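You operate a simulated robot arm through the tools that you are given. There is no shell and no other tool. Be economical: measure what you need, move in short steps, check, and stop when the job is done.

The job below is to be done with a simulated two-armed robot. You get a single attempt, and the scene is never put back.

## Task
Hold the white pan on the top of the fridge steady with one hand and put the black marker in it with the other.

It is judged by the outcome, as a careful person would: the job done as asked, and still so three seconds after it is handed in. It fails if anything else is knocked over, pushed out of place, dropped, spilled or broken.

## Robot
Two 7-joint arms with two-finger parallel grippers on one trunk, on a base that drives. Base frame: it is fixed to the floor where the robot stands at the start and does not move with it; the origin is under the middle of the robot, x ahead of it, y to its left, z up. Units: mm, degrees, N and s.
The left shoulder is at the start at [70, 133, 1176], the right one opposite. With the tool pointing down near the work surface each hand reaches from about 200 to 640 mm from the robot's upright axis, wherever it stands, measured 20 degrees to its own side. Places, roughly: white pan [-3250, 1500, 1250]. Payload 1.57 kg a hand.
Tool frame (each hand has its own): the origin (TCP) lies between the finger pads and is the grasp point; the fingertips stand 30 mm ahead of it; z points along the fingers, y is the line along which they close. The gripper opens to 80 mm. The fingers are 17 mm wide and 12 mm thick; the gripper's body (40 by 82 mm) begins 80 mm behind the TCP.
Orientation is that of the tool frame in the base frame, as a unit quaternion [w, x, y, z]. With the fingers straight down and closing along the base's y, the tool's x points along the base's -x, its y along +y and its z along -z.

## Interface
- The arms move only by the tool nudge_tool. It takes "left_steps", "right_steps" or both (then of equal length, played together; a hand with none holds still); each is a list of rows, each an object (a shift or turn left out is 0, a gripper value left out holds the last) with "translation": the shift along the base's x, y, z in mm, a list of three; "rotation": the turn, a rotation vector about the base's x, y, z in degrees, a list of three; "hand": the closure, from 0 (fully open) to 1 (shut). In form: [{"translation": [dx, dy, dz], "rotation": [rx, ry, rz], "hand": hand}, ...]. A call has 1 to 20 rows; each row shifts and turns the commanded pose from where the row before left it. Each row takes 0.2 s and may step no farther than 50 mm and 8.6 degrees from the row before; otherwise, or with a gripper value out of range, the whole call is refused. Where a pose cannot be reached the arm comes as near as it can. A force on the tool above 40 N (or 10 N above the force at the start of the call, whichever is more), or a blocked arm, ends the call early, and 0.2 s more pass. The fingers move at their own pace (about 153 mm/s each) and stop on an object; they squeeze with about 41 N. The grip force told is the motor's: it shows also when the fingers shut on nothing. Time passes only in rows, and 0.2 s behind the last, so rows that do not move let the fingers close. The reply holds the time, the measured pose of the TCP, the force on the tool along the base axes, the opening and the grip force, in the units named above and with some noise, with the torque about the TCP (base axes, N m) and any sound that the robot's microphone picked up.
- Cameras (640 x 400 px; columns grow to the right, rows downward): "scene" is now at [118.7, -39.7, 1375.3]; the picture's right is [-0.47, -0.88, 0.00], its down [-0.57, 0.30, -0.77] and it looks along [0.68, -0.36, -0.64] (base axes); focal length 251 px, centre (320, 200). "left" rides on the left gripper at [72, 7, -122] in its tool frame; the picture's right is [-0.09, 1.00, 0.00], its down [-0.84, -0.08, -0.54] and it looks along [-0.54, -0.05, 0.84] (tool axes); focal length 238 px, centre (320, 200). "right" rides on the right gripper at [72, -7, -122] in its tool frame; the picture's right is [0.09, 1.00, 0.00], its down [-0.84, 0.08, -0.54] and it looks along [-0.54, 0.05, 0.84] (tool axes); focal length 238 px, centre (320, 200). There is no depth. A picture from a camera that has moved, and an enlarged one, comes with that camera's place and axes in the base frame and with its lens. The place of the scene camera against the robot may be out by one fixed shift of up to 25 mm in any direction.
- grab_frame(camera): a new picture of that camera. It takes no simulated time.
- move_column(by): slides the trunk up (or, below 0, down) by that many mm; the arms and the scene camera ride with it, the base frame stays. It gives what a move gives, with no picture.
- base_move(legs): drives the robot by 1 to 6 legs, each [ahead, left, turn to the left] in mm, mm and degrees, along the robot's own axes; the way and the turn of a leg run together, so that a leg with both is an arc; at most 1500 mm and 180 degrees a leg. The arms and the cameras ride along, it lands a little off, and it stops where it bumps. It gives what a move gives.
- head_to(pan, tilt): turns the head with the scene camera to pan (to the left, within 86 degrees either way) and tilt (down, from -29 to 69), counted from straight ahead of the robot. It gives what a move gives.
- enlarge(camera, box): a new picture of the part [left, top, right, bottom] of that camera's present view, enlarged. It takes no simulated time.
- finish_job(): hands the job in; it is judged then, once.

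Work in short steps. Places have to be worked out from the pictures, the camera data and where the tool is seen: move nearer, look again, correct. Check each grasp and each placing, and mend what went wrong. You have 120 turns and 88 pictures in all, those below and enlarged ones among them. Open the grippers and draw the arms clear of the work before you hand the job in, unless the task says otherwise; then end with one line.

The tools are called after "Emit:" as name(argument=value, ...) on one line, values as JSON. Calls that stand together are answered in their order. nudge_tool: Moves the arms, as the interface text tells. Its arguments: {"type":"object","properties":{"left_steps":{"type":"array","items":{"type":"object","properties":{"translation":{"type":"array","items":{"type":"number"}},"rotation":{"type":"array","items":{"type":"number"}},"hand":{"type":"number"}}}},"right_steps":{"type":"array","items":{"type":"object","properties":{"translation":{"type":"array","items":{"type":"number"}},"rotation":{"type":"array","items":{"type":"number"}},"hand":{"type":"number"}}}}},"required":[]} The other tools are called the same way: move_column (by) slides the trunk up or down; base_move (legs) drives the base; head_to (pan, tilt) turns the head that bears the scene camera; grab_frame (camera) takes a picture; enlarge (camera, box) takes an enlarged picture of a part of a camera's view; finish_job () hands the job in.

At the start:

```text
time_s: 0.0
left_tool_pos: [386.4, 53.9, 1147.1]
left_orientation: [0.001, -0.001, 1.0, -0.001]
left_ft_force: [0.2, -0.9, 0.4]
left_ft_torque: [0.0, -0.01, -0.02]
left_grip_width: 80.0
left_grasp_force: 0.0
right_tool_pos: [375.6, -387.9, 1180.5]
right_orientation: [-0.002, 0.0, 1.0, 0.0]
right_ft_force: [-0.5, -0.9, 0.4]
right_ft_torque: [0.03, -0.02, 0.02]
right_grip_width: 79.9
right_grasp_force: 0.1
trunk travel left (down, up): [-750.0, 190.0]
robot x, y, heading: [-3.2, -3.6, 0.1]
head pan, tilt: [-28.1, 40.1]
```

scene: 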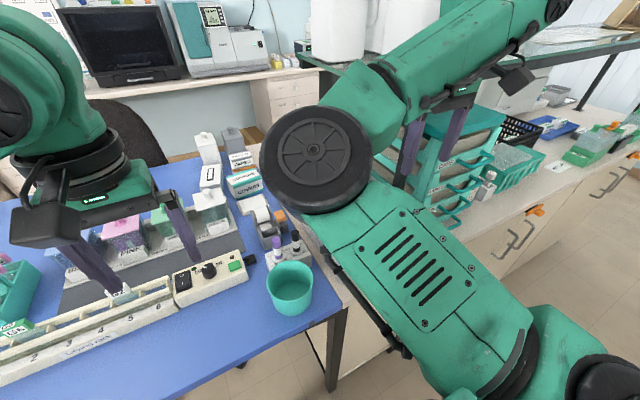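
right: 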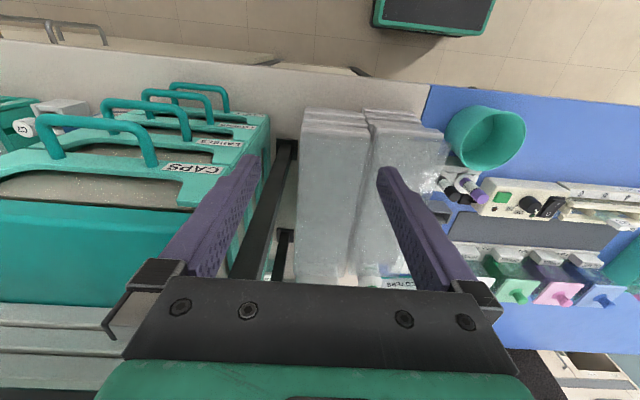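
left: 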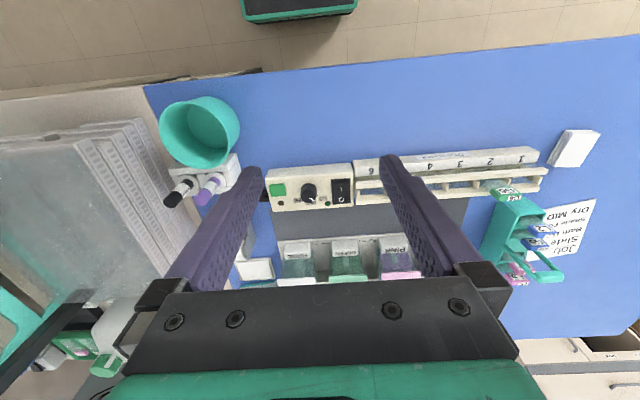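

The pictures show a two-marker holder (one black, one purple) behind the teal cup. I'll zoom in on it to see the markers clearly.

Emit:
enlarge(camera="scene", box=[220, 180, 340, 320])

Emit:
enlarge(camera="left", box=[130, 80, 290, 240])

Emit:
enlarge(camera="right", box=[400, 80, 560, 240])

```text
2.86 times, centred on (280, 250) of scene
camera zoom: at [118.7, -39.7, 1375.3], right [-0.47, -0.88, 0.0], down [-0.57, 0.3, -0.77], along [0.68, -0.36, -0.64], focal length 717 px, centre (434, 57)
```

zoom: 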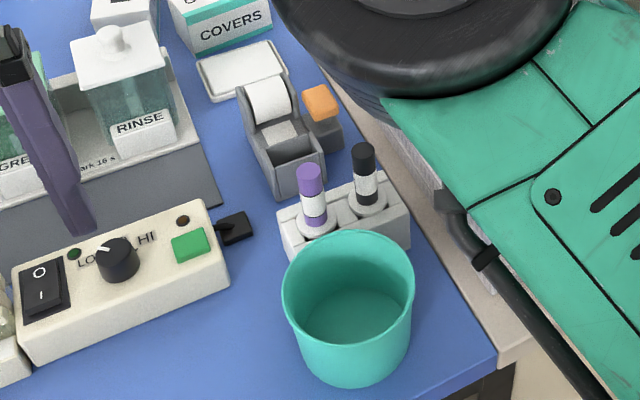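

```text
2.50 times, centred on (210, 160) of left
camera zoom: at [314.4, 61.5, 1269.7], right [0.09, 1.0, 0.0], down [0.84, -0.08, 0.54], along [0.54, -0.05, -0.84], focal length 596 px, centre (595, 300)
```

zoom: 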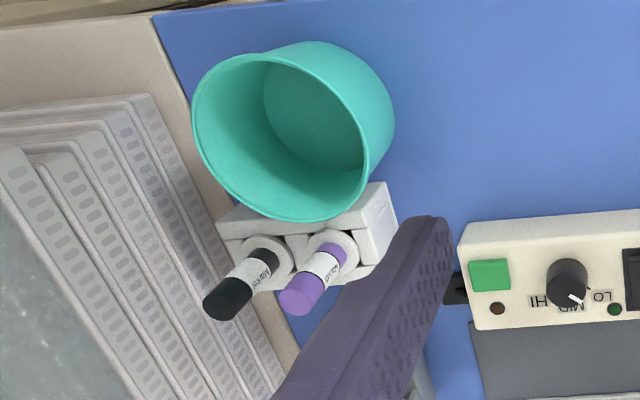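

```text
2.50 times, centred on (480, 160) of right
camera zoom: at [304.2, -392.8, 1304.0], right [-0.09, 1.0, 0.0], down [0.84, 0.08, 0.54], along [0.54, 0.05, -0.84], focal length 596 px, centre (-80, 300)
```

zoom: 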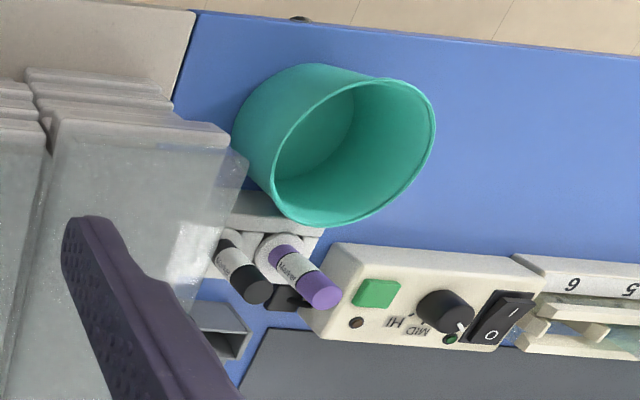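

From the two wrist views I place the black cap top near [480,-164,987], the purple one about 44 mm to its left, and the cup rim at z≈951. I'll bring the right hand over the black marker, turned 90° so it closes along x, and then look.

Emit:
nudge_tool(right_steps=[{"translation": [9.5, 18, -4], "rotation": [0, 0, 8.18], "hand": 0}, {"translation": [9.5, 18, -4], "rotation": [0, 0, 8.18]}, {"translation": [9.5, 18, -4], "rotation": [0, 0, 8.18]}, {"translation": [9.5, 18, -4], "rotation": [0, 0, 8.18]}, {"translation": [9.5, 18, -4], "rotation": [0, 0, 8.18]}, {"translation": [9.5, 18, -4], "rotation": [0, 0, 8.18]}, {"translation": [9.5, 18, -4], "rotation": [0, 0, 8.18]}, {"translation": [9.5, 18, -4], "rotation": [0, 0, 8.18]}, {"translation": [9.5, 18, -4], "rotation": [0, 0, 8.18]}, {"translation": [9.5, 18, -4], "rotation": [0, 0, 8.18]}, {"translation": [9.5, 18, -4], "rotation": [0, 0, 8.18]}, {"translation": [0, 26, 0]}])

Emit:
grab_frame(camera="right")

Emit:
grab_frame(camera="scene")

```text
time_s: 0.9
left_tool_pos: [374.8, 49.0, 1151.3]
left_orientation: [0.003, 0.002, 1.0, -0.001]
left_ft_force: [-0.3, 0.1, -0.6]
left_ft_torque: [-0.05, 0.04, 0.02]
left_grip_width: 80.1
left_grasp_force: 0.0
right_tool_pos: [397.0, -374.8, 1176.9]
right_orientation: [0.004, -0.21, 0.978, -0.002]
right_ft_force: [-37.2, -18.4, 0.8]
right_ft_torque: [1.82, -4.02, -0.73]
right_grip_width: 80.1
right_grasp_force: 0.1
right hand out of reach, approached as far as the arm can: row 1, 2, 3, 4
trunk travel left (down, up): [-750.0, 190.0]
robot x, y, heading: [-1.6, -4.5, -0.4]
head pan, tilt: [-28.1, 40.1]
stopped in row 4 (right hand): the force on the tool passed its limit at 63 N (the readings are from after the stop); the commanded pose is now the measured one
```

```text
81 pictures are left
camera right: at [333.1, -408.7, 1299.3], right [-0.49, 0.87, -0.01], down [0.73, 0.42, 0.55], along [0.48, 0.27, -0.84], focal length 238 px, centre (320, 200)
```

right: 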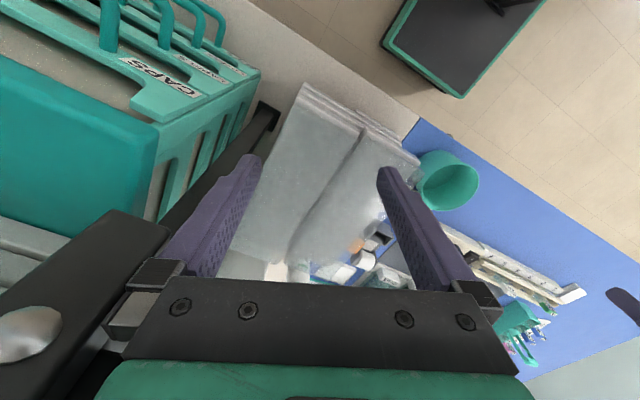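

```text
80 pictures are left
camera scene: at [103.9, -42.8, 1376.4], right [-0.48, -0.88, -0.01], down [-0.56, 0.31, -0.77], along [0.68, -0.36, -0.64], focal length 251 px, centre (320, 200)
```

scene: 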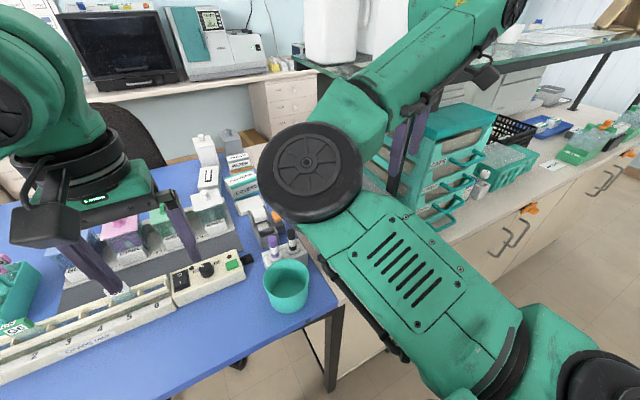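

The right hand met something ahead of it, a black shelf post at its +x side. I'll back straight off and turn the head for a look.

Emit:
nudge_tool(right_steps=[{"translation": [-20, 0, 0]}, {"translation": [-20, 0, 0]}, {"translation": [-20, 0, 0]}])

Emit:
head_to(pan=-45, tilt=15)

Emit:
grab_frame(camera="scene")

Emit:
grab_frame(camera="right")

```text
time_s: 1.7
left_tool_pos: [383.8, 51.1, 1147.5]
left_orientation: [0.0, 0.001, 1.0, -0.001]
left_ft_force: [-1.2, -0.3, -0.4]
left_ft_torque: [0.05, -0.04, -0.01]
left_grip_width: 79.9
left_grasp_force: 0.1
right_tool_pos: [356.0, -383.1, 1176.7]
right_orientation: [0.0, -0.22, 0.976, 0.0]
right_ft_force: [-1.0, 0.8, -0.8]
right_ft_torque: [0.03, -0.01, -0.01]
right_grip_width: 80.0
right_grasp_force: 0.0
right hand out of reach, approached as far as the arm can: row 1, 2, 3
trunk travel left (down, up): [-750.0, 190.0]
robot x, y, heading: [0.8, -0.8, -0.2]
head pan, tilt: [-28.1, 40.1]
```

```text
time_s: 2.6
left_tool_pos: [385.4, 53.0, 1146.6]
left_orientation: [0.0, 0.001, 1.0, -0.002]
left_ft_force: [0.0, -0.2, 0.1]
left_ft_torque: [0.06, -0.03, 0.03]
left_grip_width: 80.1
left_grasp_force: 0.1
right_tool_pos: [357.2, -381.4, 1174.5]
right_orientation: [0.0, -0.219, 0.976, -0.001]
right_ft_force: [0.4, -0.3, 0.3]
right_ft_torque: [0.0, -0.04, 0.02]
right_grip_width: 80.0
right_grasp_force: 0.1
trunk travel left (down, up): [-750.0, 190.0]
robot x, y, heading: [0.4, 1.9, -0.5]
head pan, tilt: [-45.0, 15.0]
```

```text
79 pictures are left
camera scene: at [109.0, -66.2, 1414.9], right [-0.71, -0.7, 0.0], down [-0.18, 0.18, -0.97], along [0.68, -0.68, -0.26], focal length 251 px, centre (320, 200)
```

scene: 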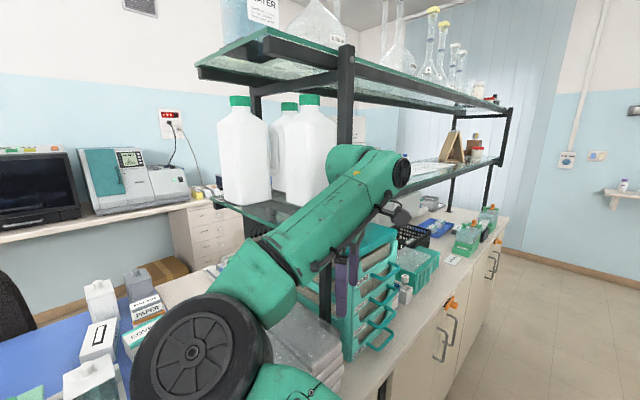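

```text
78 pictures are left
camera right: at [296.3, -417.1, 1298.1], right [-0.51, 0.86, 0.0], down [0.72, 0.43, 0.54], along [0.46, 0.28, -0.84], focal length 238 px, centre (320, 200)
```

right: 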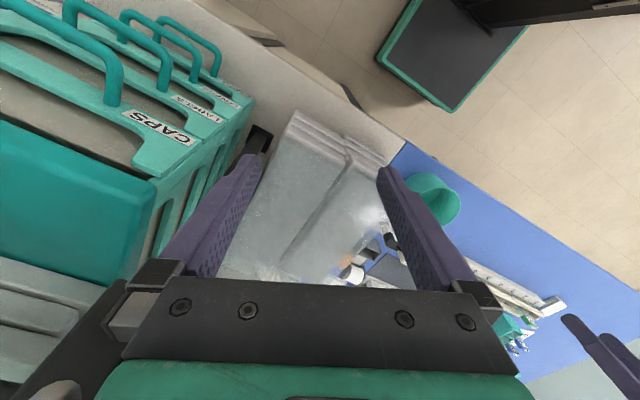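

The shelf post and bottles lie at about y<-420, while the marker is well to their left. I'll slide the right hand leftward, away from the rack, before going forward.

Emit:
nudge_tool(right_steps=[{"translation": [-5, 25, 0]}, {"translation": [0, 25, 0]}, {"translation": [0, 25, 0]}, {"translation": [0, 25, 0]}, {"translation": [0, 25, 0]}])

Emit:
grab_frame(camera="scene")

```text
time_s: 3.8
left_tool_pos: [385.5, 52.0, 1145.9]
left_orientation: [0.0, 0.001, 1.0, -0.001]
left_ft_force: [0.4, 0.2, 0.1]
left_ft_torque: [0.01, -0.02, -0.01]
left_grip_width: 79.9
left_grasp_force: 0.0
right_tool_pos: [356.5, -382.1, 1174.9]
right_orientation: [-0.001, -0.219, 0.976, 0.0]
right_ft_force: [-0.4, 0.6, 0.9]
right_ft_torque: [0.0, -0.02, 0.0]
right_grip_width: 79.9
right_grasp_force: 0.1
right hand out of reach, approached as far as the arm can: row 1, 2, 3, 4, 5
trunk travel left (down, up): [-750.0, 190.0]
robot x, y, heading: [1.6, -1.0, -0.1]
head pan, tilt: [-45.0, 15.0]
```

```text
77 pictures are left
camera scene: at [108.7, -66.4, 1415.0], right [-0.71, -0.7, 0.0], down [-0.18, 0.18, -0.97], along [0.68, -0.69, -0.26], focal length 251 px, centre (320, 200)
```

scene: 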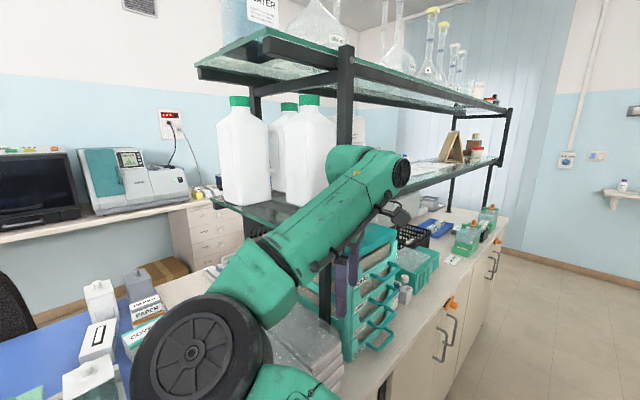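

The hand can't slide at this height because the arm is too folded. I'll back the base off 200 mm to clear the rack, raise the trunk a bit, and reconfigure from there.

Emit:
base_move(legs=[[-200, 0, 0]])

Emit:
move_column(by=120)

Emit:
nudge_tool(right_steps=[{"translation": [0, 0, -20]}, {"translation": [0, 0, -20]}, {"translation": [0, 0, -20]}, {"translation": [0, 0, -20]}, {"translation": [0, 10, -20]}, {"translation": [0, 20, -10]}, {"translation": [0, 20, 0]}, {"translation": [0, 20, 0]}, {"translation": [0, 20, 0]}])

Emit:
grab_frame(camera="scene")

```text
time_s: 5.4
left_tool_pos: [191.3, 54.2, 1146.1]
left_orientation: [-0.001, -0.001, 1.0, 0.0]
left_ft_force: [-0.4, -0.3, -0.1]
left_ft_torque: [-0.04, -0.01, 0.01]
left_grip_width: 80.0
left_grasp_force: 0.1
right_tool_pos: [164.8, -380.2, 1173.4]
right_orientation: [-0.002, -0.221, 0.975, -0.001]
right_ft_force: [0.4, 0.2, -0.6]
right_ft_torque: [-0.03, -0.02, 0.01]
right_grip_width: 79.9
right_grasp_force: 0.0
trunk travel left (down, up): [-750.0, 190.0]
robot x, y, heading: [-199.1, -0.6, -0.1]
head pan, tilt: [-45.0, 15.0]
```

```text
time_s: 6.9
left_tool_pos: [188.5, 53.3, 1266.6]
left_orientation: [0.0, -0.001, 1.0, -0.001]
left_ft_force: [-1.0, 0.3, -1.3]
left_ft_torque: [0.01, 0.01, -0.03]
left_grip_width: 80.1
left_grasp_force: 0.0
right_tool_pos: [161.8, -378.5, 1295.6]
right_orientation: [-0.001, -0.221, 0.975, 0.001]
right_ft_force: [0.2, -0.1, -1.2]
right_ft_torque: [0.02, -0.02, 0.0]
right_grip_width: 79.6
right_grasp_force: 0.1
trunk travel left (down, up): [-870.0, 70.0]
robot x, y, heading: [-193.8, 2.3, -0.1]
head pan, tilt: [-45.0, 15.0]
```

```text
time_s: 8.9
left_tool_pos: [189.5, 53.6, 1266.8]
left_orientation: [-0.001, -0.001, 1.0, -0.001]
left_ft_force: [0.5, -0.4, 0.0]
left_ft_torque: [0.0, -0.03, 0.0]
left_grip_width: 80.0
left_grasp_force: 0.2
right_tool_pos: [168.8, -386.4, 1192.0]
right_orientation: [-0.001, -0.221, 0.975, -0.001]
right_ft_force: [-0.1, -0.4, -0.3]
right_ft_torque: [0.01, -0.01, 0.03]
right_grip_width: 79.8
right_grasp_force: 0.2
right hand out of reach, approached as far as the arm can: row 2, 5, 6, 7, 8, 9
trunk travel left (down, up): [-870.0, 70.0]
robot x, y, heading: [-196.6, -0.5, -0.1]
head pan, tilt: [-45.0, 15.0]
```

```text
76 pictures are left
camera scene: at [-87.2, -65.7, 1535.0], right [-0.71, -0.71, 0.0], down [-0.18, 0.18, -0.97], along [0.68, -0.68, -0.26], focal length 251 px, centre (320, 200)
```

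scene: 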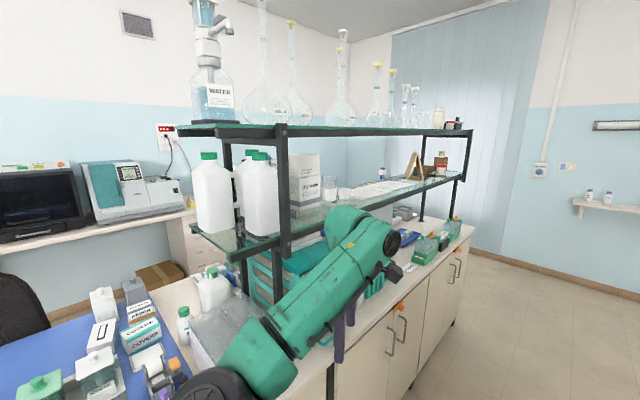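

The +y motion is still refused, perhaps from a wrist limit. I'll try undoing the turn and going the other way while lowering and moving forward a bit, in open space.

Emit:
nudge_tool(right_steps=[{"translation": [0, 0, -10], "rotation": [0, 0, -8]}, {"translation": [0, 0, -10], "rotation": [0, 0, -8]}, {"translation": [0, 0, -10], "rotation": [0, 0, -8]}, {"translation": [0, 10, -10], "rotation": [0, 0, -8]}, {"translation": [0, 10, -10], "rotation": [0, 0, -8]}, {"translation": [0, 10, -10], "rotation": [0, 0, -8]}, {"translation": [0, 15, -10]}, {"translation": [0, 15, 0]}, {"translation": [0, 15, 0]}])

```text
time_s: 10.9
left_tool_pos: [188.3, 53.0, 1267.0]
left_orientation: [-0.001, -0.001, 1.0, -0.001]
left_ft_force: [0.6, -0.5, 0.0]
left_ft_torque: [-0.02, -0.04, -0.03]
left_grip_width: 79.6
left_grasp_force: 0.1
right_tool_pos: [191.7, -377.9, 1120.9]
right_orientation: [-0.002, 0.195, 0.981, 0.001]
right_ft_force: [-1.1, 0.0, -0.1]
right_ft_torque: [0.01, -0.02, 0.01]
right_grip_width: 80.0
right_grasp_force: 0.1
right hand out of reach, approached as far as the arm can: row 4, 5, 6, 7, 8, 9
trunk travel left (down, up): [-870.0, 70.0]
robot x, y, heading: [-198.4, 3.0, -0.2]
head pan, tilt: [-45.0, 15.0]
```

Lowering and turning worked, but +y did not. I'll test whether moving ahead (with the arm less folded) frees +y.

Emit:
nudge_tool(right_steps=[{"translation": [20, 0, 0]}, {"translation": [20, 0, 0]}, {"translation": [20, 0, 0]}, {"translation": [0, 20, 0]}, {"translation": [0, 20, 0]}, {"translation": [0, 20, 0]}])

Emit:
head_to(pan=-40, tilt=45)

Emit:
grab_frame(camera="scene")

```text
time_s: 12.3
left_tool_pos: [189.7, 53.8, 1266.9]
left_orientation: [-0.001, -0.001, 1.0, 0.0]
left_ft_force: [0.2, 0.6, 0.3]
left_ft_torque: [-0.02, 0.0, 0.01]
left_grip_width: 80.1
left_grasp_force: 0.1
right_tool_pos: [266.2, -338.5, 1114.9]
right_orientation: [-0.001, 0.196, 0.981, 0.001]
right_ft_force: [-0.5, -0.4, 0.5]
right_ft_torque: [0.0, 0.03, -0.01]
right_grip_width: 80.0
right_grasp_force: 0.1
right hand out of reach, approached as far as the arm can: row 5, 6
trunk travel left (down, up): [-870.0, 70.0]
robot x, y, heading: [-194.8, -4.8, 0.2]
head pan, tilt: [-45.0, 15.0]
```

```text
time_s: 13.2
left_tool_pos: [188.5, 53.7, 1268.0]
left_orientation: [0.0, -0.001, 1.0, -0.001]
left_ft_force: [-0.1, -0.7, -0.5]
left_ft_torque: [-0.01, 0.01, -0.01]
left_grip_width: 79.9
left_grasp_force: 0.1
right_tool_pos: [264.8, -337.7, 1117.2]
right_orientation: [-0.001, 0.195, 0.981, 0.001]
right_ft_force: [-0.6, -0.4, 0.0]
right_ft_torque: [-0.01, -0.02, -0.02]
right_grip_width: 79.9
right_grasp_force: 0.1
trunk travel left (down, up): [-870.0, 70.0]
robot x, y, heading: [-199.0, 2.6, 0.2]
head pan, tilt: [-40.0, 45.0]
```

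```text
75 pictures are left
camera scene: at [-91.2, -51.9, 1488.2], right [-0.64, -0.77, 0.0], down [-0.54, 0.45, -0.71], along [0.54, -0.46, -0.71], focal length 251 px, centre (320, 200)
```

scene: 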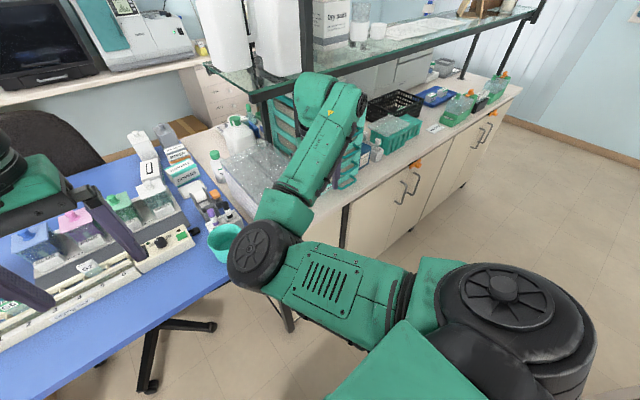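

The arm folds with its elbow inward, so the hand has a minimum radius that shrinks as it lowers. I'll swing it along an arc (forward and left), turning toward −90° at the same time.

Emit:
nudge_tool(right_steps=[{"translation": [20, 10, 0]}, {"translation": [20, 10, 0]}, {"translation": [15, 20, 0], "rotation": [0, 0, -8]}, {"translation": [10, 20, 0], "rotation": [0, 0, -8]}, {"translation": [10, 20, 0], "rotation": [0, 0, -8]}, {"translation": [5, 20, 0], "rotation": [0, 0, -8]}, {"translation": [0, 20, 0], "rotation": [0, 0, -8]}, {"translation": [0, 20, 0], "rotation": [0, 0, -8]}, {"translation": [0, 20, 0], "rotation": [0, 0, -8]}, {"translation": [0, 10, 0], "rotation": [0, 0, -8]}])

Emit:
grab_frame(camera="scene")

Emit:
grab_frame(camera="right")

```text
time_s: 15.4
left_tool_pos: [187.1, 53.1, 1267.5]
left_orientation: [0.0, -0.001, 1.0, 0.0]
left_ft_force: [-0.7, 0.3, 1.0]
left_ft_torque: [0.01, -0.01, 0.02]
left_grip_width: 80.1
left_grasp_force: 0.2
right_tool_pos: [194.7, -379.6, 1160.1]
right_orientation: [0.004, 0.651, 0.759, -0.009]
right_ft_force: [0.1, 0.2, 0.2]
right_ft_torque: [0.03, 0.0, 0.0]
right_grip_width: 79.9
right_grasp_force: 0.0
right hand out of reach, approached as far as the arm can: row 5, 6, 7, 8, 9, 10
trunk travel left (down, up): [-870.0, 70.0]
robot x, y, heading: [-195.5, 1.4, 0.0]
head pan, tilt: [-40.0, 45.0]
```

```text
74 pictures are left
camera scene: at [-92.9, -52.4, 1488.3], right [-0.64, -0.77, 0.0], down [-0.54, 0.46, -0.71], along [0.54, -0.45, -0.71], focal length 251 px, centre (320, 200)
```

scene: 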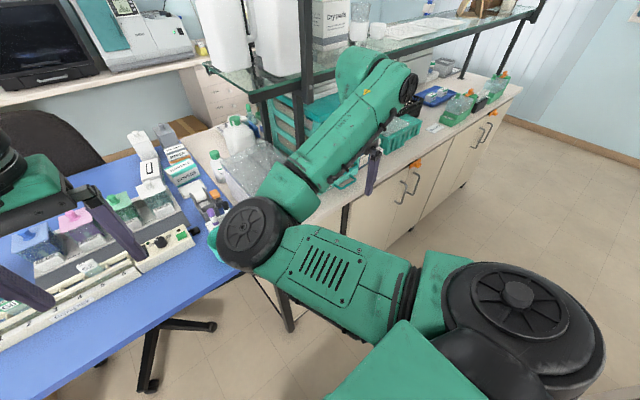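

```text
73 pictures are left
camera right: at [179.1, -306.8, 1282.7], right [0.97, 0.24, -0.01], down [0.21, -0.81, 0.56], along [0.13, -0.54, -0.83], focal length 238 px, centre (320, 200)
```

right: 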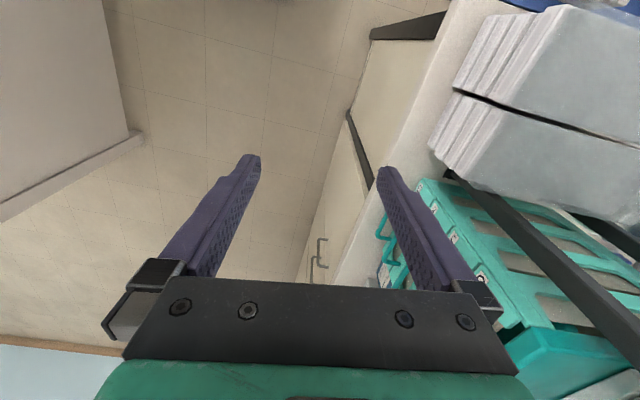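

The arm slid back out along its reach limit. I want more open space to unfold it away from the table, so I'll look to the side and rear first.

Emit:
head_to(pan=-86, tilt=20)

Emit:
grab_frame(camera="scene")

Emit:
head_to(pan=86, tilt=20)

Emit:
grab_frame(camera="scene")

```text
time_s: 16.6
left_tool_pos: [188.6, 54.7, 1267.5]
left_orientation: [0.001, -0.001, 1.0, -0.001]
left_ft_force: [-0.2, -0.3, -0.4]
left_ft_torque: [-0.01, 0.01, 0.0]
left_grip_width: 80.1
left_grasp_force: 0.0
right_tool_pos: [198.1, -379.8, 1160.3]
right_orientation: [0.003, 0.65, 0.76, -0.01]
right_ft_force: [0.8, -0.2, 0.2]
right_ft_torque: [0.03, 0.01, 0.01]
right_grip_width: 80.1
right_grasp_force: 0.1
trunk travel left (down, up): [-870.0, 70.0]
robot x, y, heading: [-196.9, -0.3, -0.1]
head pan, tilt: [-85.9, 20.0]
```

```text
72 pictures are left
camera scene: at [-146.8, -92.6, 1526.8], right [-1.0, -0.07, 0.0], down [-0.02, 0.34, -0.94], along [0.07, -0.94, -0.34], focal length 251 px, centre (320, 200)
```

scene: 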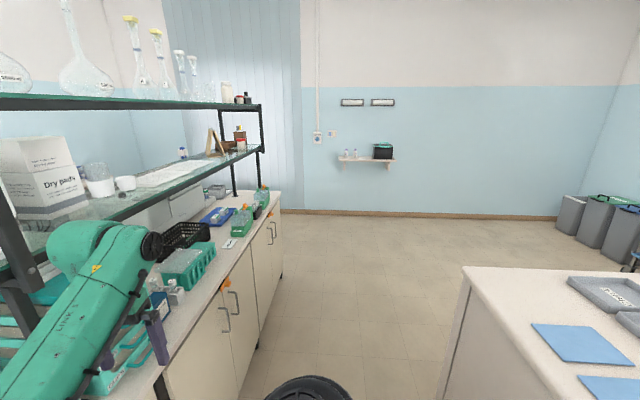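

```text
time_s: 19.1
left_tool_pos: [189.9, 53.9, 1267.0]
left_orientation: [-0.001, -0.001, 1.0, 0.0]
left_ft_force: [0.3, 0.3, -0.9]
left_ft_torque: [0.04, 0.0, -0.01]
left_grip_width: 79.8
left_grasp_force: 0.2
right_tool_pos: [196.7, -379.6, 1160.9]
right_orientation: [0.004, 0.65, 0.76, -0.01]
right_ft_force: [0.9, -0.1, 1.0]
right_ft_torque: [-0.01, 0.02, 0.01]
right_grip_width: 79.8
right_grasp_force: 0.1
trunk travel left (down, up): [-870.0, 70.0]
robot x, y, heading: [-199.8, 2.3, 0.0]
head pan, tilt: [85.9, 20.0]
```

```text
71 pictures are left
camera scene: at [-146.6, 93.3, 1526.8], right [1.0, -0.07, 0.0], down [-0.02, -0.34, -0.94], along [0.07, 0.94, -0.34], focal length 251 px, centre (320, 200)
```

scene: 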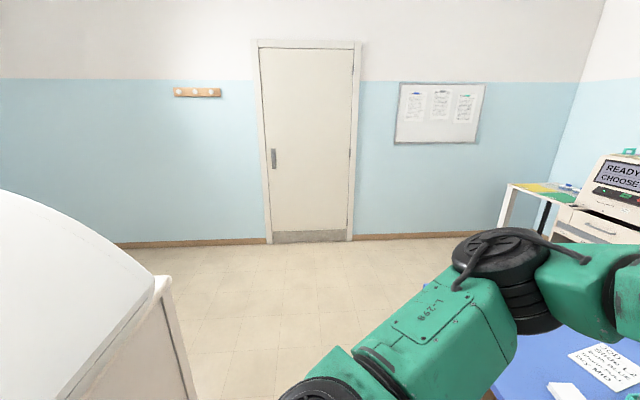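

There's an island behind (front edge x≈-680) and the floor to the left is free. Since the right arm works best out at its side, I'll drive 170 mm left so that the marker lies at about -330 for this hand, then move the hand forward.

Emit:
base_move(legs=[[0, 170, 0]])

Emit:
nudge_tool(right_steps=[{"translation": [20, 0, 0]}, {"translation": [20, 0, 0]}, {"translation": [20, 0, 0]}, {"translation": [20, 0, 0]}, {"translation": [20, 0, -10]}, {"translation": [20, 0, -10]}])

Emit:
head_to(pan=-38, tilt=40)

Emit:
grab_frame(camera="scene")

Emit:
grab_frame(camera="right")

```text
time_s: 20.6
left_tool_pos: [189.0, 220.6, 1267.8]
left_orientation: [-0.001, -0.001, 1.0, 0.001]
left_ft_force: [-0.2, -0.8, 0.1]
left_ft_torque: [-0.02, -0.02, -0.02]
left_grip_width: 80.0
left_grasp_force: 0.1
right_tool_pos: [197.7, -212.6, 1159.9]
right_orientation: [0.002, 0.651, 0.759, -0.009]
right_ft_force: [0.2, 0.1, -0.2]
right_ft_torque: [0.02, -0.01, -0.01]
right_grip_width: 80.0
right_grasp_force: 0.1
trunk travel left (down, up): [-870.0, 70.0]
robot x, y, heading: [-194.4, 170.2, -0.2]
head pan, tilt: [85.9, 20.0]
```

```text
time_s: 22.0
left_tool_pos: [189.2, 223.9, 1267.1]
left_orientation: [0.0, -0.001, 1.0, 0.0]
left_ft_force: [-0.2, 0.4, 0.7]
left_ft_torque: [0.03, 0.01, 0.0]
left_grip_width: 80.1
left_grasp_force: 0.1
right_tool_pos: [196.3, -209.0, 1159.6]
right_orientation: [0.004, 0.651, 0.759, -0.009]
right_ft_force: [-0.1, 0.1, -0.1]
right_ft_torque: [0.0, -0.01, 0.02]
right_grip_width: 79.9
right_grasp_force: 0.0
right hand out of reach, approached as far as the arm can: row 1, 2, 3, 4, 5, 6
trunk travel left (down, up): [-870.0, 70.0]
robot x, y, heading: [-196.7, 169.2, 0.0]
head pan, tilt: [85.9, 20.0]
```

```text
time_s: 24.1
left_tool_pos: [189.8, 223.2, 1266.6]
left_orientation: [-0.001, 0.0, 1.0, 0.0]
left_ft_force: [0.0, -0.7, -0.4]
left_ft_torque: [0.0, 0.0, -0.01]
left_grip_width: 79.8
left_grasp_force: 0.1
right_tool_pos: [197.5, -208.4, 1159.3]
right_orientation: [0.003, 0.65, 0.76, -0.009]
right_ft_force: [0.5, 0.9, 0.2]
right_ft_torque: [0.02, -0.02, 0.02]
right_grip_width: 79.8
right_grasp_force: 0.1
trunk travel left (down, up): [-870.0, 70.0]
robot x, y, heading: [-197.0, 171.3, -0.3]
head pan, tilt: [-38.0, 40.0]
```

```text
70 pictures are left
camera scene: at [-86.2, 118.1, 1495.4], right [-0.61, -0.79, 0.0], down [-0.51, 0.4, -0.77], along [0.6, -0.47, -0.64], focal length 251 px, centre (320, 200)
```

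scene: 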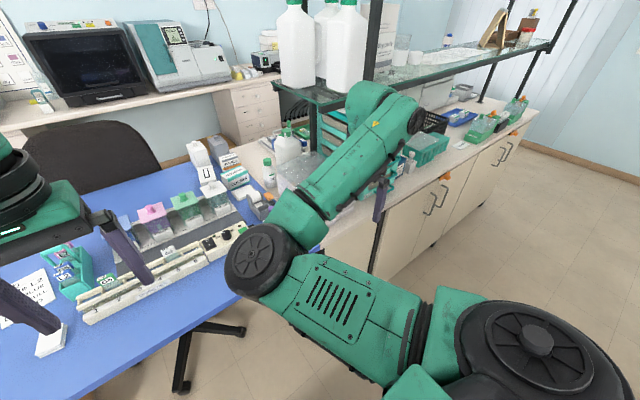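

```text
69 pictures are left
camera right: at [181.4, -136.0, 1282.2], right [0.97, 0.24, -0.01], down [0.21, -0.8, 0.56], along [0.13, -0.54, -0.83], focal length 238 px, centre (320, 200)
```

right: 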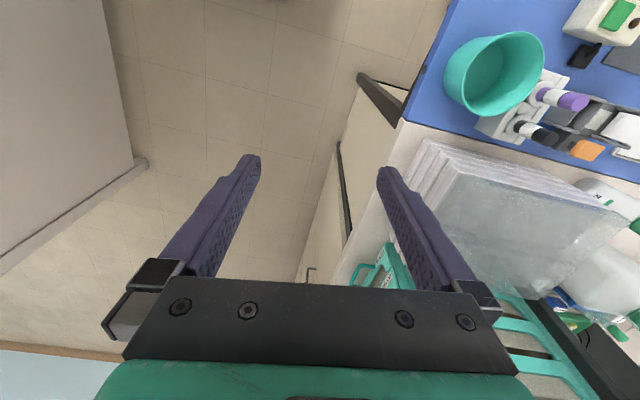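

At this yaw the wrist is at a limit. I'll turn back to about −20° yaw (where forward motion worked) and then advance and lower.

Emit:
nudge_tool(right_steps=[{"rotation": [0, 0, 8]}, {"rotation": [0, 0, 8]}, {"rotation": [0, 0, 8]}, {"rotation": [0, 0, 8]}, {"rotation": [0, 0, 8]}, {"rotation": [0, 0, 8]}, {"rotation": [0, 0, 8]}])

Emit:
nudge_tool(right_steps=[{"translation": [15, 0, -10]}, {"translation": [15, 0, -10]}, {"translation": [15, 0, -10]}, {"translation": [15, 0, -10]}])

Emit:
nudge_tool(right_steps=[{"translation": [15, 0, -5]}, {"translation": [15, 0, -5]}, {"translation": [15, 0, -5]}, {"translation": [15, 0, -5]}])

Emit:
grab_frame(camera="right")

```text
time_s: 25.6
left_tool_pos: [189.4, 224.1, 1267.6]
left_orientation: [0.001, 0.0, 1.0, -0.001]
left_ft_force: [0.2, 0.1, 0.1]
left_ft_torque: [-0.01, -0.04, 0.01]
left_grip_width: 80.0
left_grasp_force: 0.0
right_tool_pos: [195.6, -211.0, 1160.0]
right_orientation: [0.007, 0.217, 0.976, -0.007]
right_ft_force: [-0.3, 1.1, -0.3]
right_ft_torque: [0.02, 0.0, 0.03]
right_grip_width: 80.1
right_grasp_force: 0.1
trunk travel left (down, up): [-870.0, 70.0]
robot x, y, heading: [-197.9, 171.8, -0.1]
head pan, tilt: [-38.0, 40.0]
```

```text
time_s: 26.6
left_tool_pos: [189.0, 224.7, 1266.5]
left_orientation: [-0.001, 0.0, 1.0, -0.001]
left_ft_force: [-0.5, 0.4, -0.1]
left_ft_torque: [-0.02, -0.01, 0.01]
left_grip_width: 79.8
left_grasp_force: 0.0
right_tool_pos: [257.8, -213.0, 1121.0]
right_orientation: [0.008, 0.219, 0.976, -0.007]
right_ft_force: [0.1, 0.1, -0.3]
right_ft_torque: [0.02, -0.04, -0.03]
right_grip_width: 79.7
right_grasp_force: 0.0
trunk travel left (down, up): [-870.0, 70.0]
robot x, y, heading: [-196.6, 169.5, -0.1]
head pan, tilt: [-38.0, 40.0]
```

```text
time_s: 27.6
left_tool_pos: [188.2, 222.9, 1266.7]
left_orientation: [-0.001, -0.001, 1.0, -0.001]
left_ft_force: [0.4, -0.3, 0.0]
left_ft_torque: [-0.03, 0.0, 0.01]
left_grip_width: 80.0
left_grasp_force: 0.1
right_tool_pos: [317.7, -212.2, 1100.8]
right_orientation: [0.007, 0.218, 0.976, -0.007]
right_ft_force: [0.2, 0.3, -0.4]
right_ft_torque: [0.01, -0.01, -0.03]
right_grip_width: 80.0
right_grasp_force: 0.0
trunk travel left (down, up): [-870.0, 70.0]
robot x, y, heading: [-196.3, 172.0, 0.2]
head pan, tilt: [-38.0, 40.0]
```

```text
68 pictures are left
camera right: at [248.9, -185.0, 1222.3], right [0.34, 0.94, -0.01], down [0.78, -0.28, 0.56], along [0.52, -0.2, -0.83], focal length 238 px, centre (320, 200)
```

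right: 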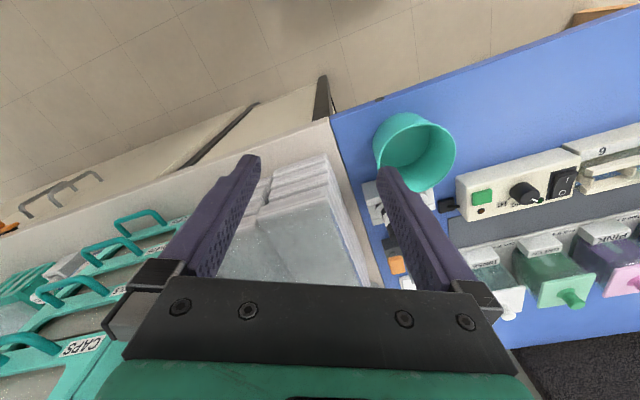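

Forward motion works now. I'll try turning the hand about −45° here, so its fingers will straddle the black marker clear of the purple one.

Emit:
nudge_tool(right_steps=[{"rotation": [0, 0, -8]}, {"rotation": [0, 0, -8]}, {"rotation": [0, 0, -8]}, {"rotation": [0, 0, -8]}, {"rotation": [0, 0, -8]}, {"rotation": [0, 0, -8]}])

Emit:
nudge_tool(right_steps=[{"translation": [10, 16, -3]}, {"translation": [10, 16, -3]}, {"translation": [10, 16, -4]}])

Emit:
grab_frame(camera="right")

```text
time_s: 29.1
left_tool_pos: [187.4, 223.9, 1267.8]
left_orientation: [-0.001, -0.001, 1.0, 0.0]
left_ft_force: [-0.2, -0.8, 0.4]
left_ft_torque: [0.02, 0.02, -0.01]
left_grip_width: 80.3
left_grasp_force: 0.0
right_tool_pos: [244.3, -219.1, 1101.1]
right_orientation: [0.003, 0.588, 0.809, -0.006]
right_ft_force: [0.3, 0.2, 0.7]
right_ft_torque: [-0.01, -0.04, 0.01]
right_grip_width: 79.9
right_grasp_force: 0.1
right hand out of reach, approached as far as the arm can: row 5, 6
trunk travel left (down, up): [-870.0, 70.0]
robot x, y, heading: [-199.0, 171.8, -0.1]
head pan, tilt: [-38.0, 40.0]
```

```text
time_s: 29.9
left_tool_pos: [188.7, 223.9, 1267.0]
left_orientation: [-0.001, -0.001, 1.0, -0.001]
left_ft_force: [-0.3, -0.3, 0.0]
left_ft_torque: [0.0, 0.04, -0.01]
left_grip_width: 79.9
left_grasp_force: 0.1
right_tool_pos: [237.8, -216.6, 1098.2]
right_orientation: [0.003, 0.594, 0.804, -0.008]
right_ft_force: [0.7, 0.3, -0.2]
right_ft_torque: [-0.01, 0.02, 0.01]
right_grip_width: 80.1
right_grasp_force: 0.1
right hand out of reach, approached as far as the arm can: row 1, 2, 3
trunk travel left (down, up): [-870.0, 70.0]
robot x, y, heading: [-197.5, 172.9, -0.0]
head pan, tilt: [-38.0, 40.0]
```

```text
67 pictures are left
camera right: at [210.4, -147.0, 1220.3], right [0.92, 0.38, -0.01], down [0.32, -0.77, 0.55], along [0.2, -0.52, -0.83], focal length 238 px, centre (320, 200)
```

right: 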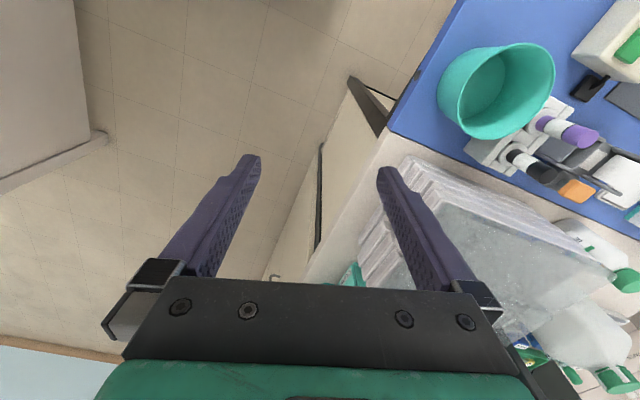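

The yaw limit is near −58°; about −48° suffices to clear the purple marker. I'll turn back to that, extend forward, and then bring the base forward and left so that the hand stands over the black marker.

Emit:
nudge_tool(right_steps=[{"rotation": [0, 0, 8]}, {"rotation": [0, 0, 8]}, {"rotation": [0, 0, 8]}, {"translation": [20, 0, 0]}, {"translation": [20, 0, 0]}, {"translation": [20, 0, 0]}, {"translation": [20, 0, 0]}])

Emit:
base_move(legs=[[60, 50, 0]])

Emit:
grab_frame(camera="right")

Emit:
grab_frame(camera="scene")

```text
time_s: 31.4
left_tool_pos: [189.5, 223.4, 1267.1]
left_orientation: [-0.001, 0.0, 1.0, -0.001]
left_ft_force: [0.0, -0.1, -0.6]
left_ft_torque: [0.01, 0.04, -0.03]
left_grip_width: 79.8
left_grasp_force: 0.1
right_tool_pos: [317.6, -215.3, 1096.7]
right_orientation: [0.006, 0.417, 0.909, -0.009]
right_ft_force: [0.3, 0.2, -0.5]
right_ft_torque: [-0.01, 0.03, -0.02]
right_grip_width: 80.1
right_grasp_force: 0.1
trunk travel left (down, up): [-870.0, 70.0]
robot x, y, heading: [-196.6, 169.8, 0.1]
head pan, tilt: [-38.0, 40.0]
```

```text
time_s: 32.5
left_tool_pos: [243.4, 268.3, 1269.4]
left_orientation: [0.004, 0.0, 1.0, 0.001]
left_ft_force: [0.3, 1.2, 0.7]
left_ft_torque: [0.08, -0.02, -0.03]
left_grip_width: 80.0
left_grasp_force: 0.1
right_tool_pos: [370.2, -171.8, 1097.8]
right_orientation: [0.006, 0.417, 0.909, -0.006]
right_ft_force: [0.7, -0.8, 0.3]
right_ft_torque: [0.07, -0.03, -0.02]
right_grip_width: 79.8
right_grasp_force: 0.0
trunk travel left (down, up): [-870.0, 70.0]
robot x, y, heading: [-138.7, 220.9, 0.1]
head pan, tilt: [-38.0, 40.0]
```

```text
66 pictures are left
camera right: at [317.9, -118.0, 1219.9], right [0.69, 0.72, -0.01], down [0.6, -0.57, 0.56], along [0.4, -0.39, -0.83], focal length 238 px, centre (320, 200)
```

right: 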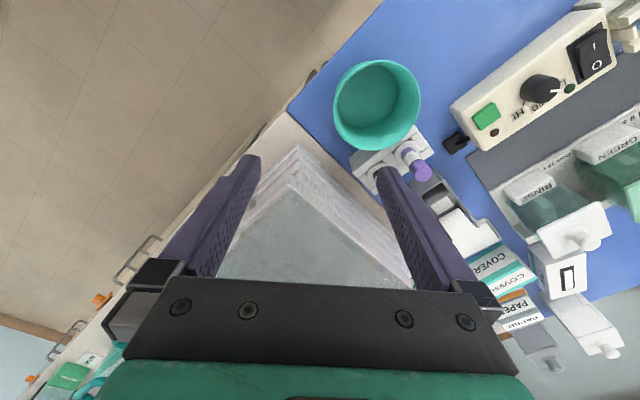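

```text
65 pictures are left
camera scene: at [-34.1, 161.5, 1495.8], right [-0.62, -0.79, -0.01], down [-0.5, 0.4, -0.77], along [0.61, -0.47, -0.64], focal length 251 px, centre (320, 200)
```

scene: 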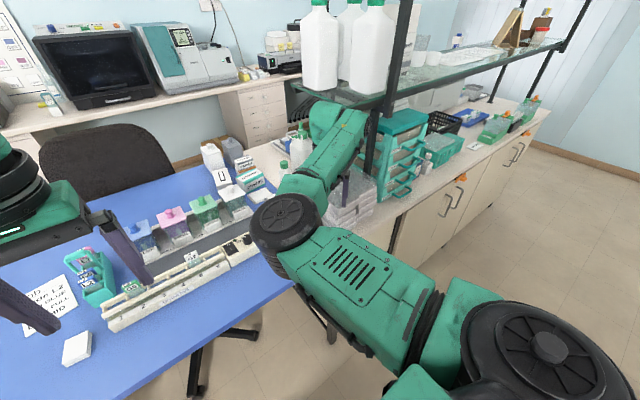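

I place the shelf's lower board at y<-320, z≈1240, x>430, so the hand at y≈-165 clears it. I'll drive 70 mm forward and look again.

Emit:
base_move(legs=[[70, 0, 0]])

Emit:
grab_frame(camera="right")

Emit:
grab_frame(camera="scene")

```text
time_s: 33.5
left_tool_pos: [310.9, 272.9, 1269.6]
left_orientation: [0.004, -0.001, 1.0, -0.001]
left_ft_force: [-0.2, -0.9, 0.5]
left_ft_torque: [-0.01, -0.06, 0.0]
left_grip_width: 80.1
left_grasp_force: 0.1
right_tool_pos: [438.0, -167.3, 1100.7]
right_orientation: [0.009, 0.417, 0.909, -0.007]
right_ft_force: [-0.4, 0.1, 0.4]
right_ft_torque: [0.0, -0.04, -0.03]
right_grip_width: 80.1
right_grasp_force: 0.1
trunk travel left (down, up): [-870.0, 70.0]
robot x, y, heading: [-63.6, 219.9, -0.0]
head pan, tilt: [-38.0, 40.0]
```

```text
64 pictures are left
camera right: at [386.8, -113.8, 1222.2], right [0.7, 0.72, -0.01], down [0.6, -0.57, 0.56], along [0.4, -0.39, -0.83], focal length 238 px, centre (320, 200)
```

right: 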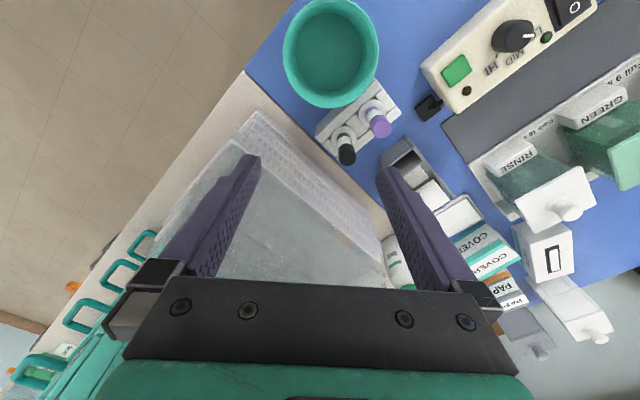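

```text
63 pictures are left
camera scene: at [34.5, 167.2, 1496.3], right [-0.62, -0.79, 0.0], down [-0.5, 0.4, -0.77], along [0.61, -0.47, -0.64], focal length 251 px, centre (320, 200)
```

scene: 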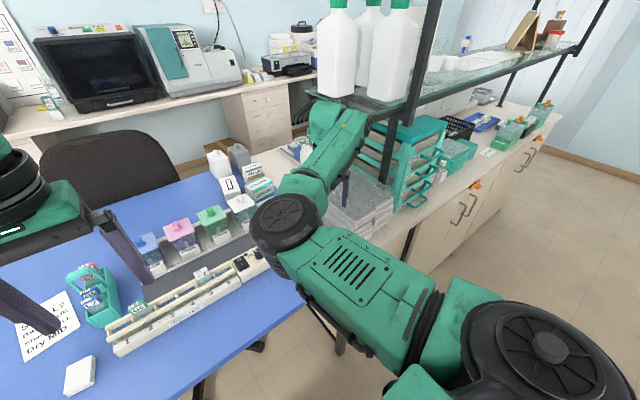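

The marker triangulates again at [479,-164,987]. I'll move over it with a half-open gripper and lower until the tips are just above the cap, then check.

Emit:
nudge_tool(right_steps=[{"translation": [14, 1, 0], "hand": 0.45}, {"translation": [14, 1, 0]}, {"translation": [13, 1, 0]}, {"translation": [0, 0, -22]}, {"translation": [0, 0, -22]}, {"translation": [0, 0, -22]}])

Emit:
grab_frame(camera="right")

```text
time_s: 34.9
left_tool_pos: [319.5, 271.6, 1267.1]
left_orientation: [0.0, 0.0, 1.0, -0.001]
left_ft_force: [-1.2, -0.4, -0.1]
left_ft_torque: [0.01, 0.02, 0.01]
left_grip_width: 79.9
left_grasp_force: 0.0
right_tool_pos: [480.9, -165.5, 1030.6]
right_orientation: [0.006, 0.417, 0.909, -0.008]
right_ft_force: [-0.4, -0.2, -0.1]
right_ft_torque: [0.04, 0.0, 0.01]
right_grip_width: 43.8
right_grasp_force: 0.1
right hand out of reach, approached as far as the arm can: row 3
trunk travel left (down, up): [-870.0, 70.0]
robot x, y, heading: [-70.1, 219.2, -0.2]
head pan, tilt: [-38.0, 40.0]
```

```text
62 pictures are left
camera right: at [428.9, -111.6, 1153.1], right [0.69, 0.72, -0.01], down [0.6, -0.57, 0.56], along [0.39, -0.39, -0.83], focal length 238 px, centre (320, 200)
```

right: 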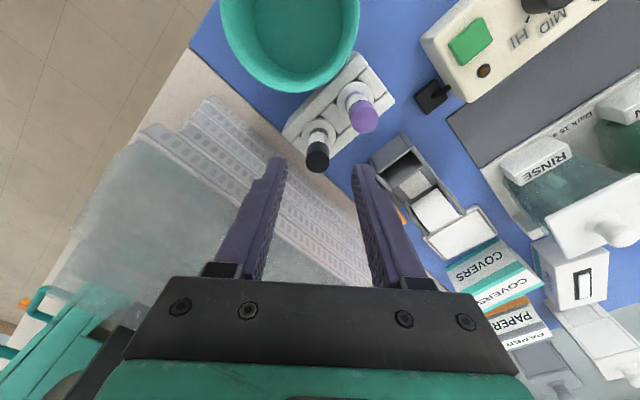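

The cap sits centred between the fingers at about [480,-166]. I'll descend to TCP z≈964, with the force limit watching the trays.

Emit:
nudge_tool(right_steps=[{"translation": [-1, 0, -17]}, {"translation": [0, 0, -17]}, {"translation": [0, 0, -16]}, {"translation": [0, 0, -16]}])

Emit:
grab_frame(camera="right")

```text
time_s: 35.9
left_tool_pos: [319.5, 273.4, 1267.8]
left_orientation: [-0.001, -0.001, 1.0, -0.001]
left_ft_force: [-0.1, -0.6, -0.5]
left_ft_torque: [-0.01, 0.02, 0.0]
left_grip_width: 79.9
left_grasp_force: 0.1
right_tool_pos: [478.7, -165.0, 1008.2]
right_orientation: [0.006, 0.417, 0.909, -0.008]
right_ft_force: [0.3, -0.1, -0.5]
right_ft_torque: [0.0, 0.0, 0.01]
right_grip_width: 44.1
right_grasp_force: 0.0
right hand out of reach, approached as far as the arm can: row 2, 3, 4
trunk travel left (down, up): [-870.0, 70.0]
robot x, y, heading: [-64.9, 221.1, 0.0]
head pan, tilt: [-38.0, 40.0]
```

```text
61 pictures are left
camera right: at [426.8, -111.2, 1128.7], right [0.69, 0.72, -0.01], down [0.6, -0.57, 0.56], along [0.39, -0.39, -0.83], focal length 238 px, centre (320, 200)
```

right: 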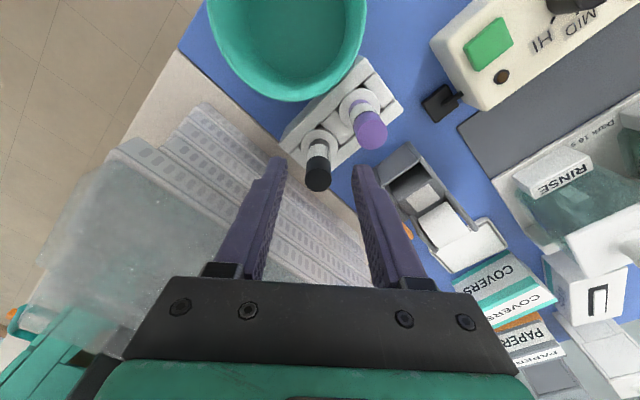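

The arm is at its downward limit here, so I'll lower the trunk by 43 mm instead, which carries the hand straight down.

Emit:
move_column(by=-43)

Emit:
grab_frame(camera="right")

```text
time_s: 36.8
left_tool_pos: [318.6, 273.2, 1224.9]
left_orientation: [0.0, 0.0, 1.0, 0.0]
left_ft_force: [0.1, -0.3, -1.0]
left_ft_torque: [-0.01, 0.0, 0.03]
left_grip_width: 79.8
left_grasp_force: 0.0
right_tool_pos: [478.2, -164.1, 964.7]
right_orientation: [0.007, 0.416, 0.909, -0.007]
right_ft_force: [-0.4, 0.0, 0.8]
right_ft_torque: [0.04, 0.03, -0.02]
right_grip_width: 44.2
right_grasp_force: 0.0
trunk travel left (down, up): [-827.0, 113.0]
robot x, y, heading: [-69.9, 218.7, -0.0]
head pan, tilt: [-38.0, 40.0]
```

```text
60 pictures are left
camera right: at [426.5, -110.9, 1086.0], right [0.69, 0.72, -0.01], down [0.6, -0.57, 0.56], along [0.39, -0.39, -0.83], focal length 238 px, centre (320, 200)
```

right: 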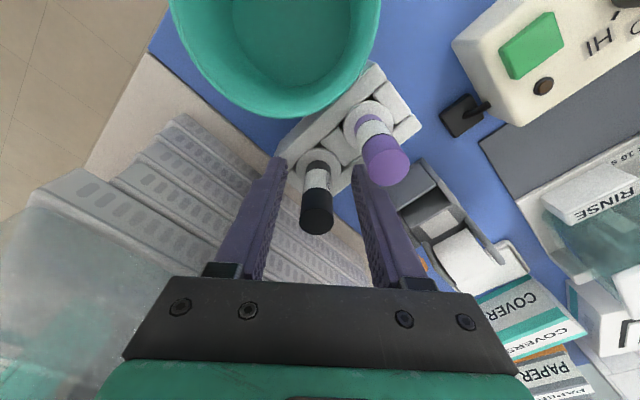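

The black marker is centred between the fingers and the purple one lies outside. I'll close on it.

Emit:
nudge_tool(right_steps=[{"hand": 0.7}, {"hand": 1}, {"hand": 1}, {"hand": 1}])

Emit:
grab_frame(camera="right")

```text
time_s: 37.8
left_tool_pos: [318.3, 272.6, 1225.0]
left_orientation: [0.001, 0.0, 1.0, -0.001]
left_ft_force: [-0.1, -0.4, 0.2]
left_ft_torque: [-0.01, 0.01, -0.01]
left_grip_width: 80.0
left_grasp_force: 0.1
right_tool_pos: [478.3, -164.3, 965.5]
right_orientation: [0.007, 0.416, 0.909, -0.008]
right_ft_force: [0.5, -1.1, 5.2]
right_ft_torque: [-0.04, -0.06, 0.0]
right_grip_width: 16.7
right_grasp_force: 31.9
trunk travel left (down, up): [-827.0, 113.0]
robot x, y, heading: [-65.3, 219.7, 0.1]
head pan, tilt: [-38.0, 40.0]
```

```text
59 pictures are left
camera right: at [426.3, -110.7, 1086.5], right [0.69, 0.72, -0.01], down [0.6, -0.57, 0.56], along [0.4, -0.39, -0.83], focal length 238 px, centre (320, 200)
```

right: 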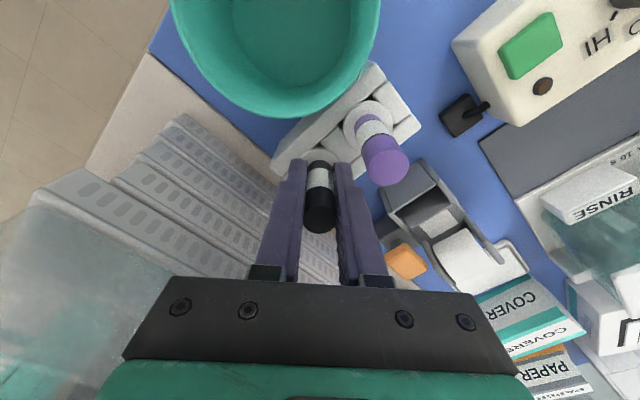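

The marker is gripped (16.7 mm wide). I'll lift straight up with the trunk and check that the holder stays.

Emit:
move_column(by=110)

Emit:
grab_frame(camera="right")

```text
time_s: 39.2
left_tool_pos: [318.8, 271.6, 1333.7]
left_orientation: [0.0, 0.0, 1.0, -0.001]
left_ft_force: [0.7, 0.5, -0.1]
left_ft_torque: [-0.02, 0.0, -0.04]
left_grip_width: 79.8
left_grasp_force: 0.0
right_tool_pos: [479.0, -165.1, 1074.3]
right_orientation: [0.005, 0.416, 0.91, -0.008]
right_ft_force: [-0.7, 0.3, -0.3]
right_ft_torque: [-0.02, 0.05, -0.01]
right_grip_width: 16.5
right_grasp_force: 32.6
trunk travel left (down, up): [-937.0, 3.0]
robot x, y, heading: [-68.0, 217.8, -0.2]
head pan, tilt: [-38.0, 40.0]
```

```text
58 pictures are left
camera right: at [426.8, -110.9, 1195.8], right [0.69, 0.72, -0.01], down [0.6, -0.57, 0.56], along [0.39, -0.39, -0.83], focal length 238 px, centre (320, 200)
```

right: 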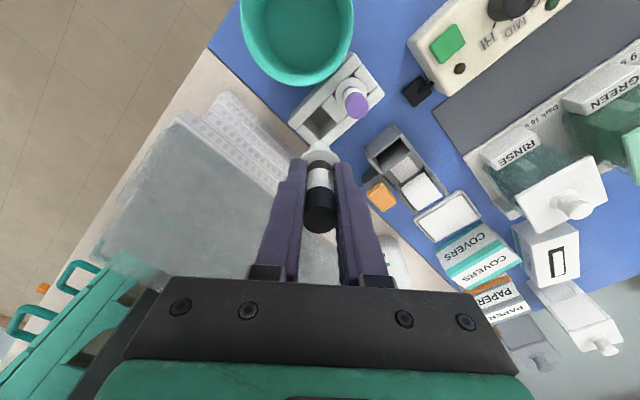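

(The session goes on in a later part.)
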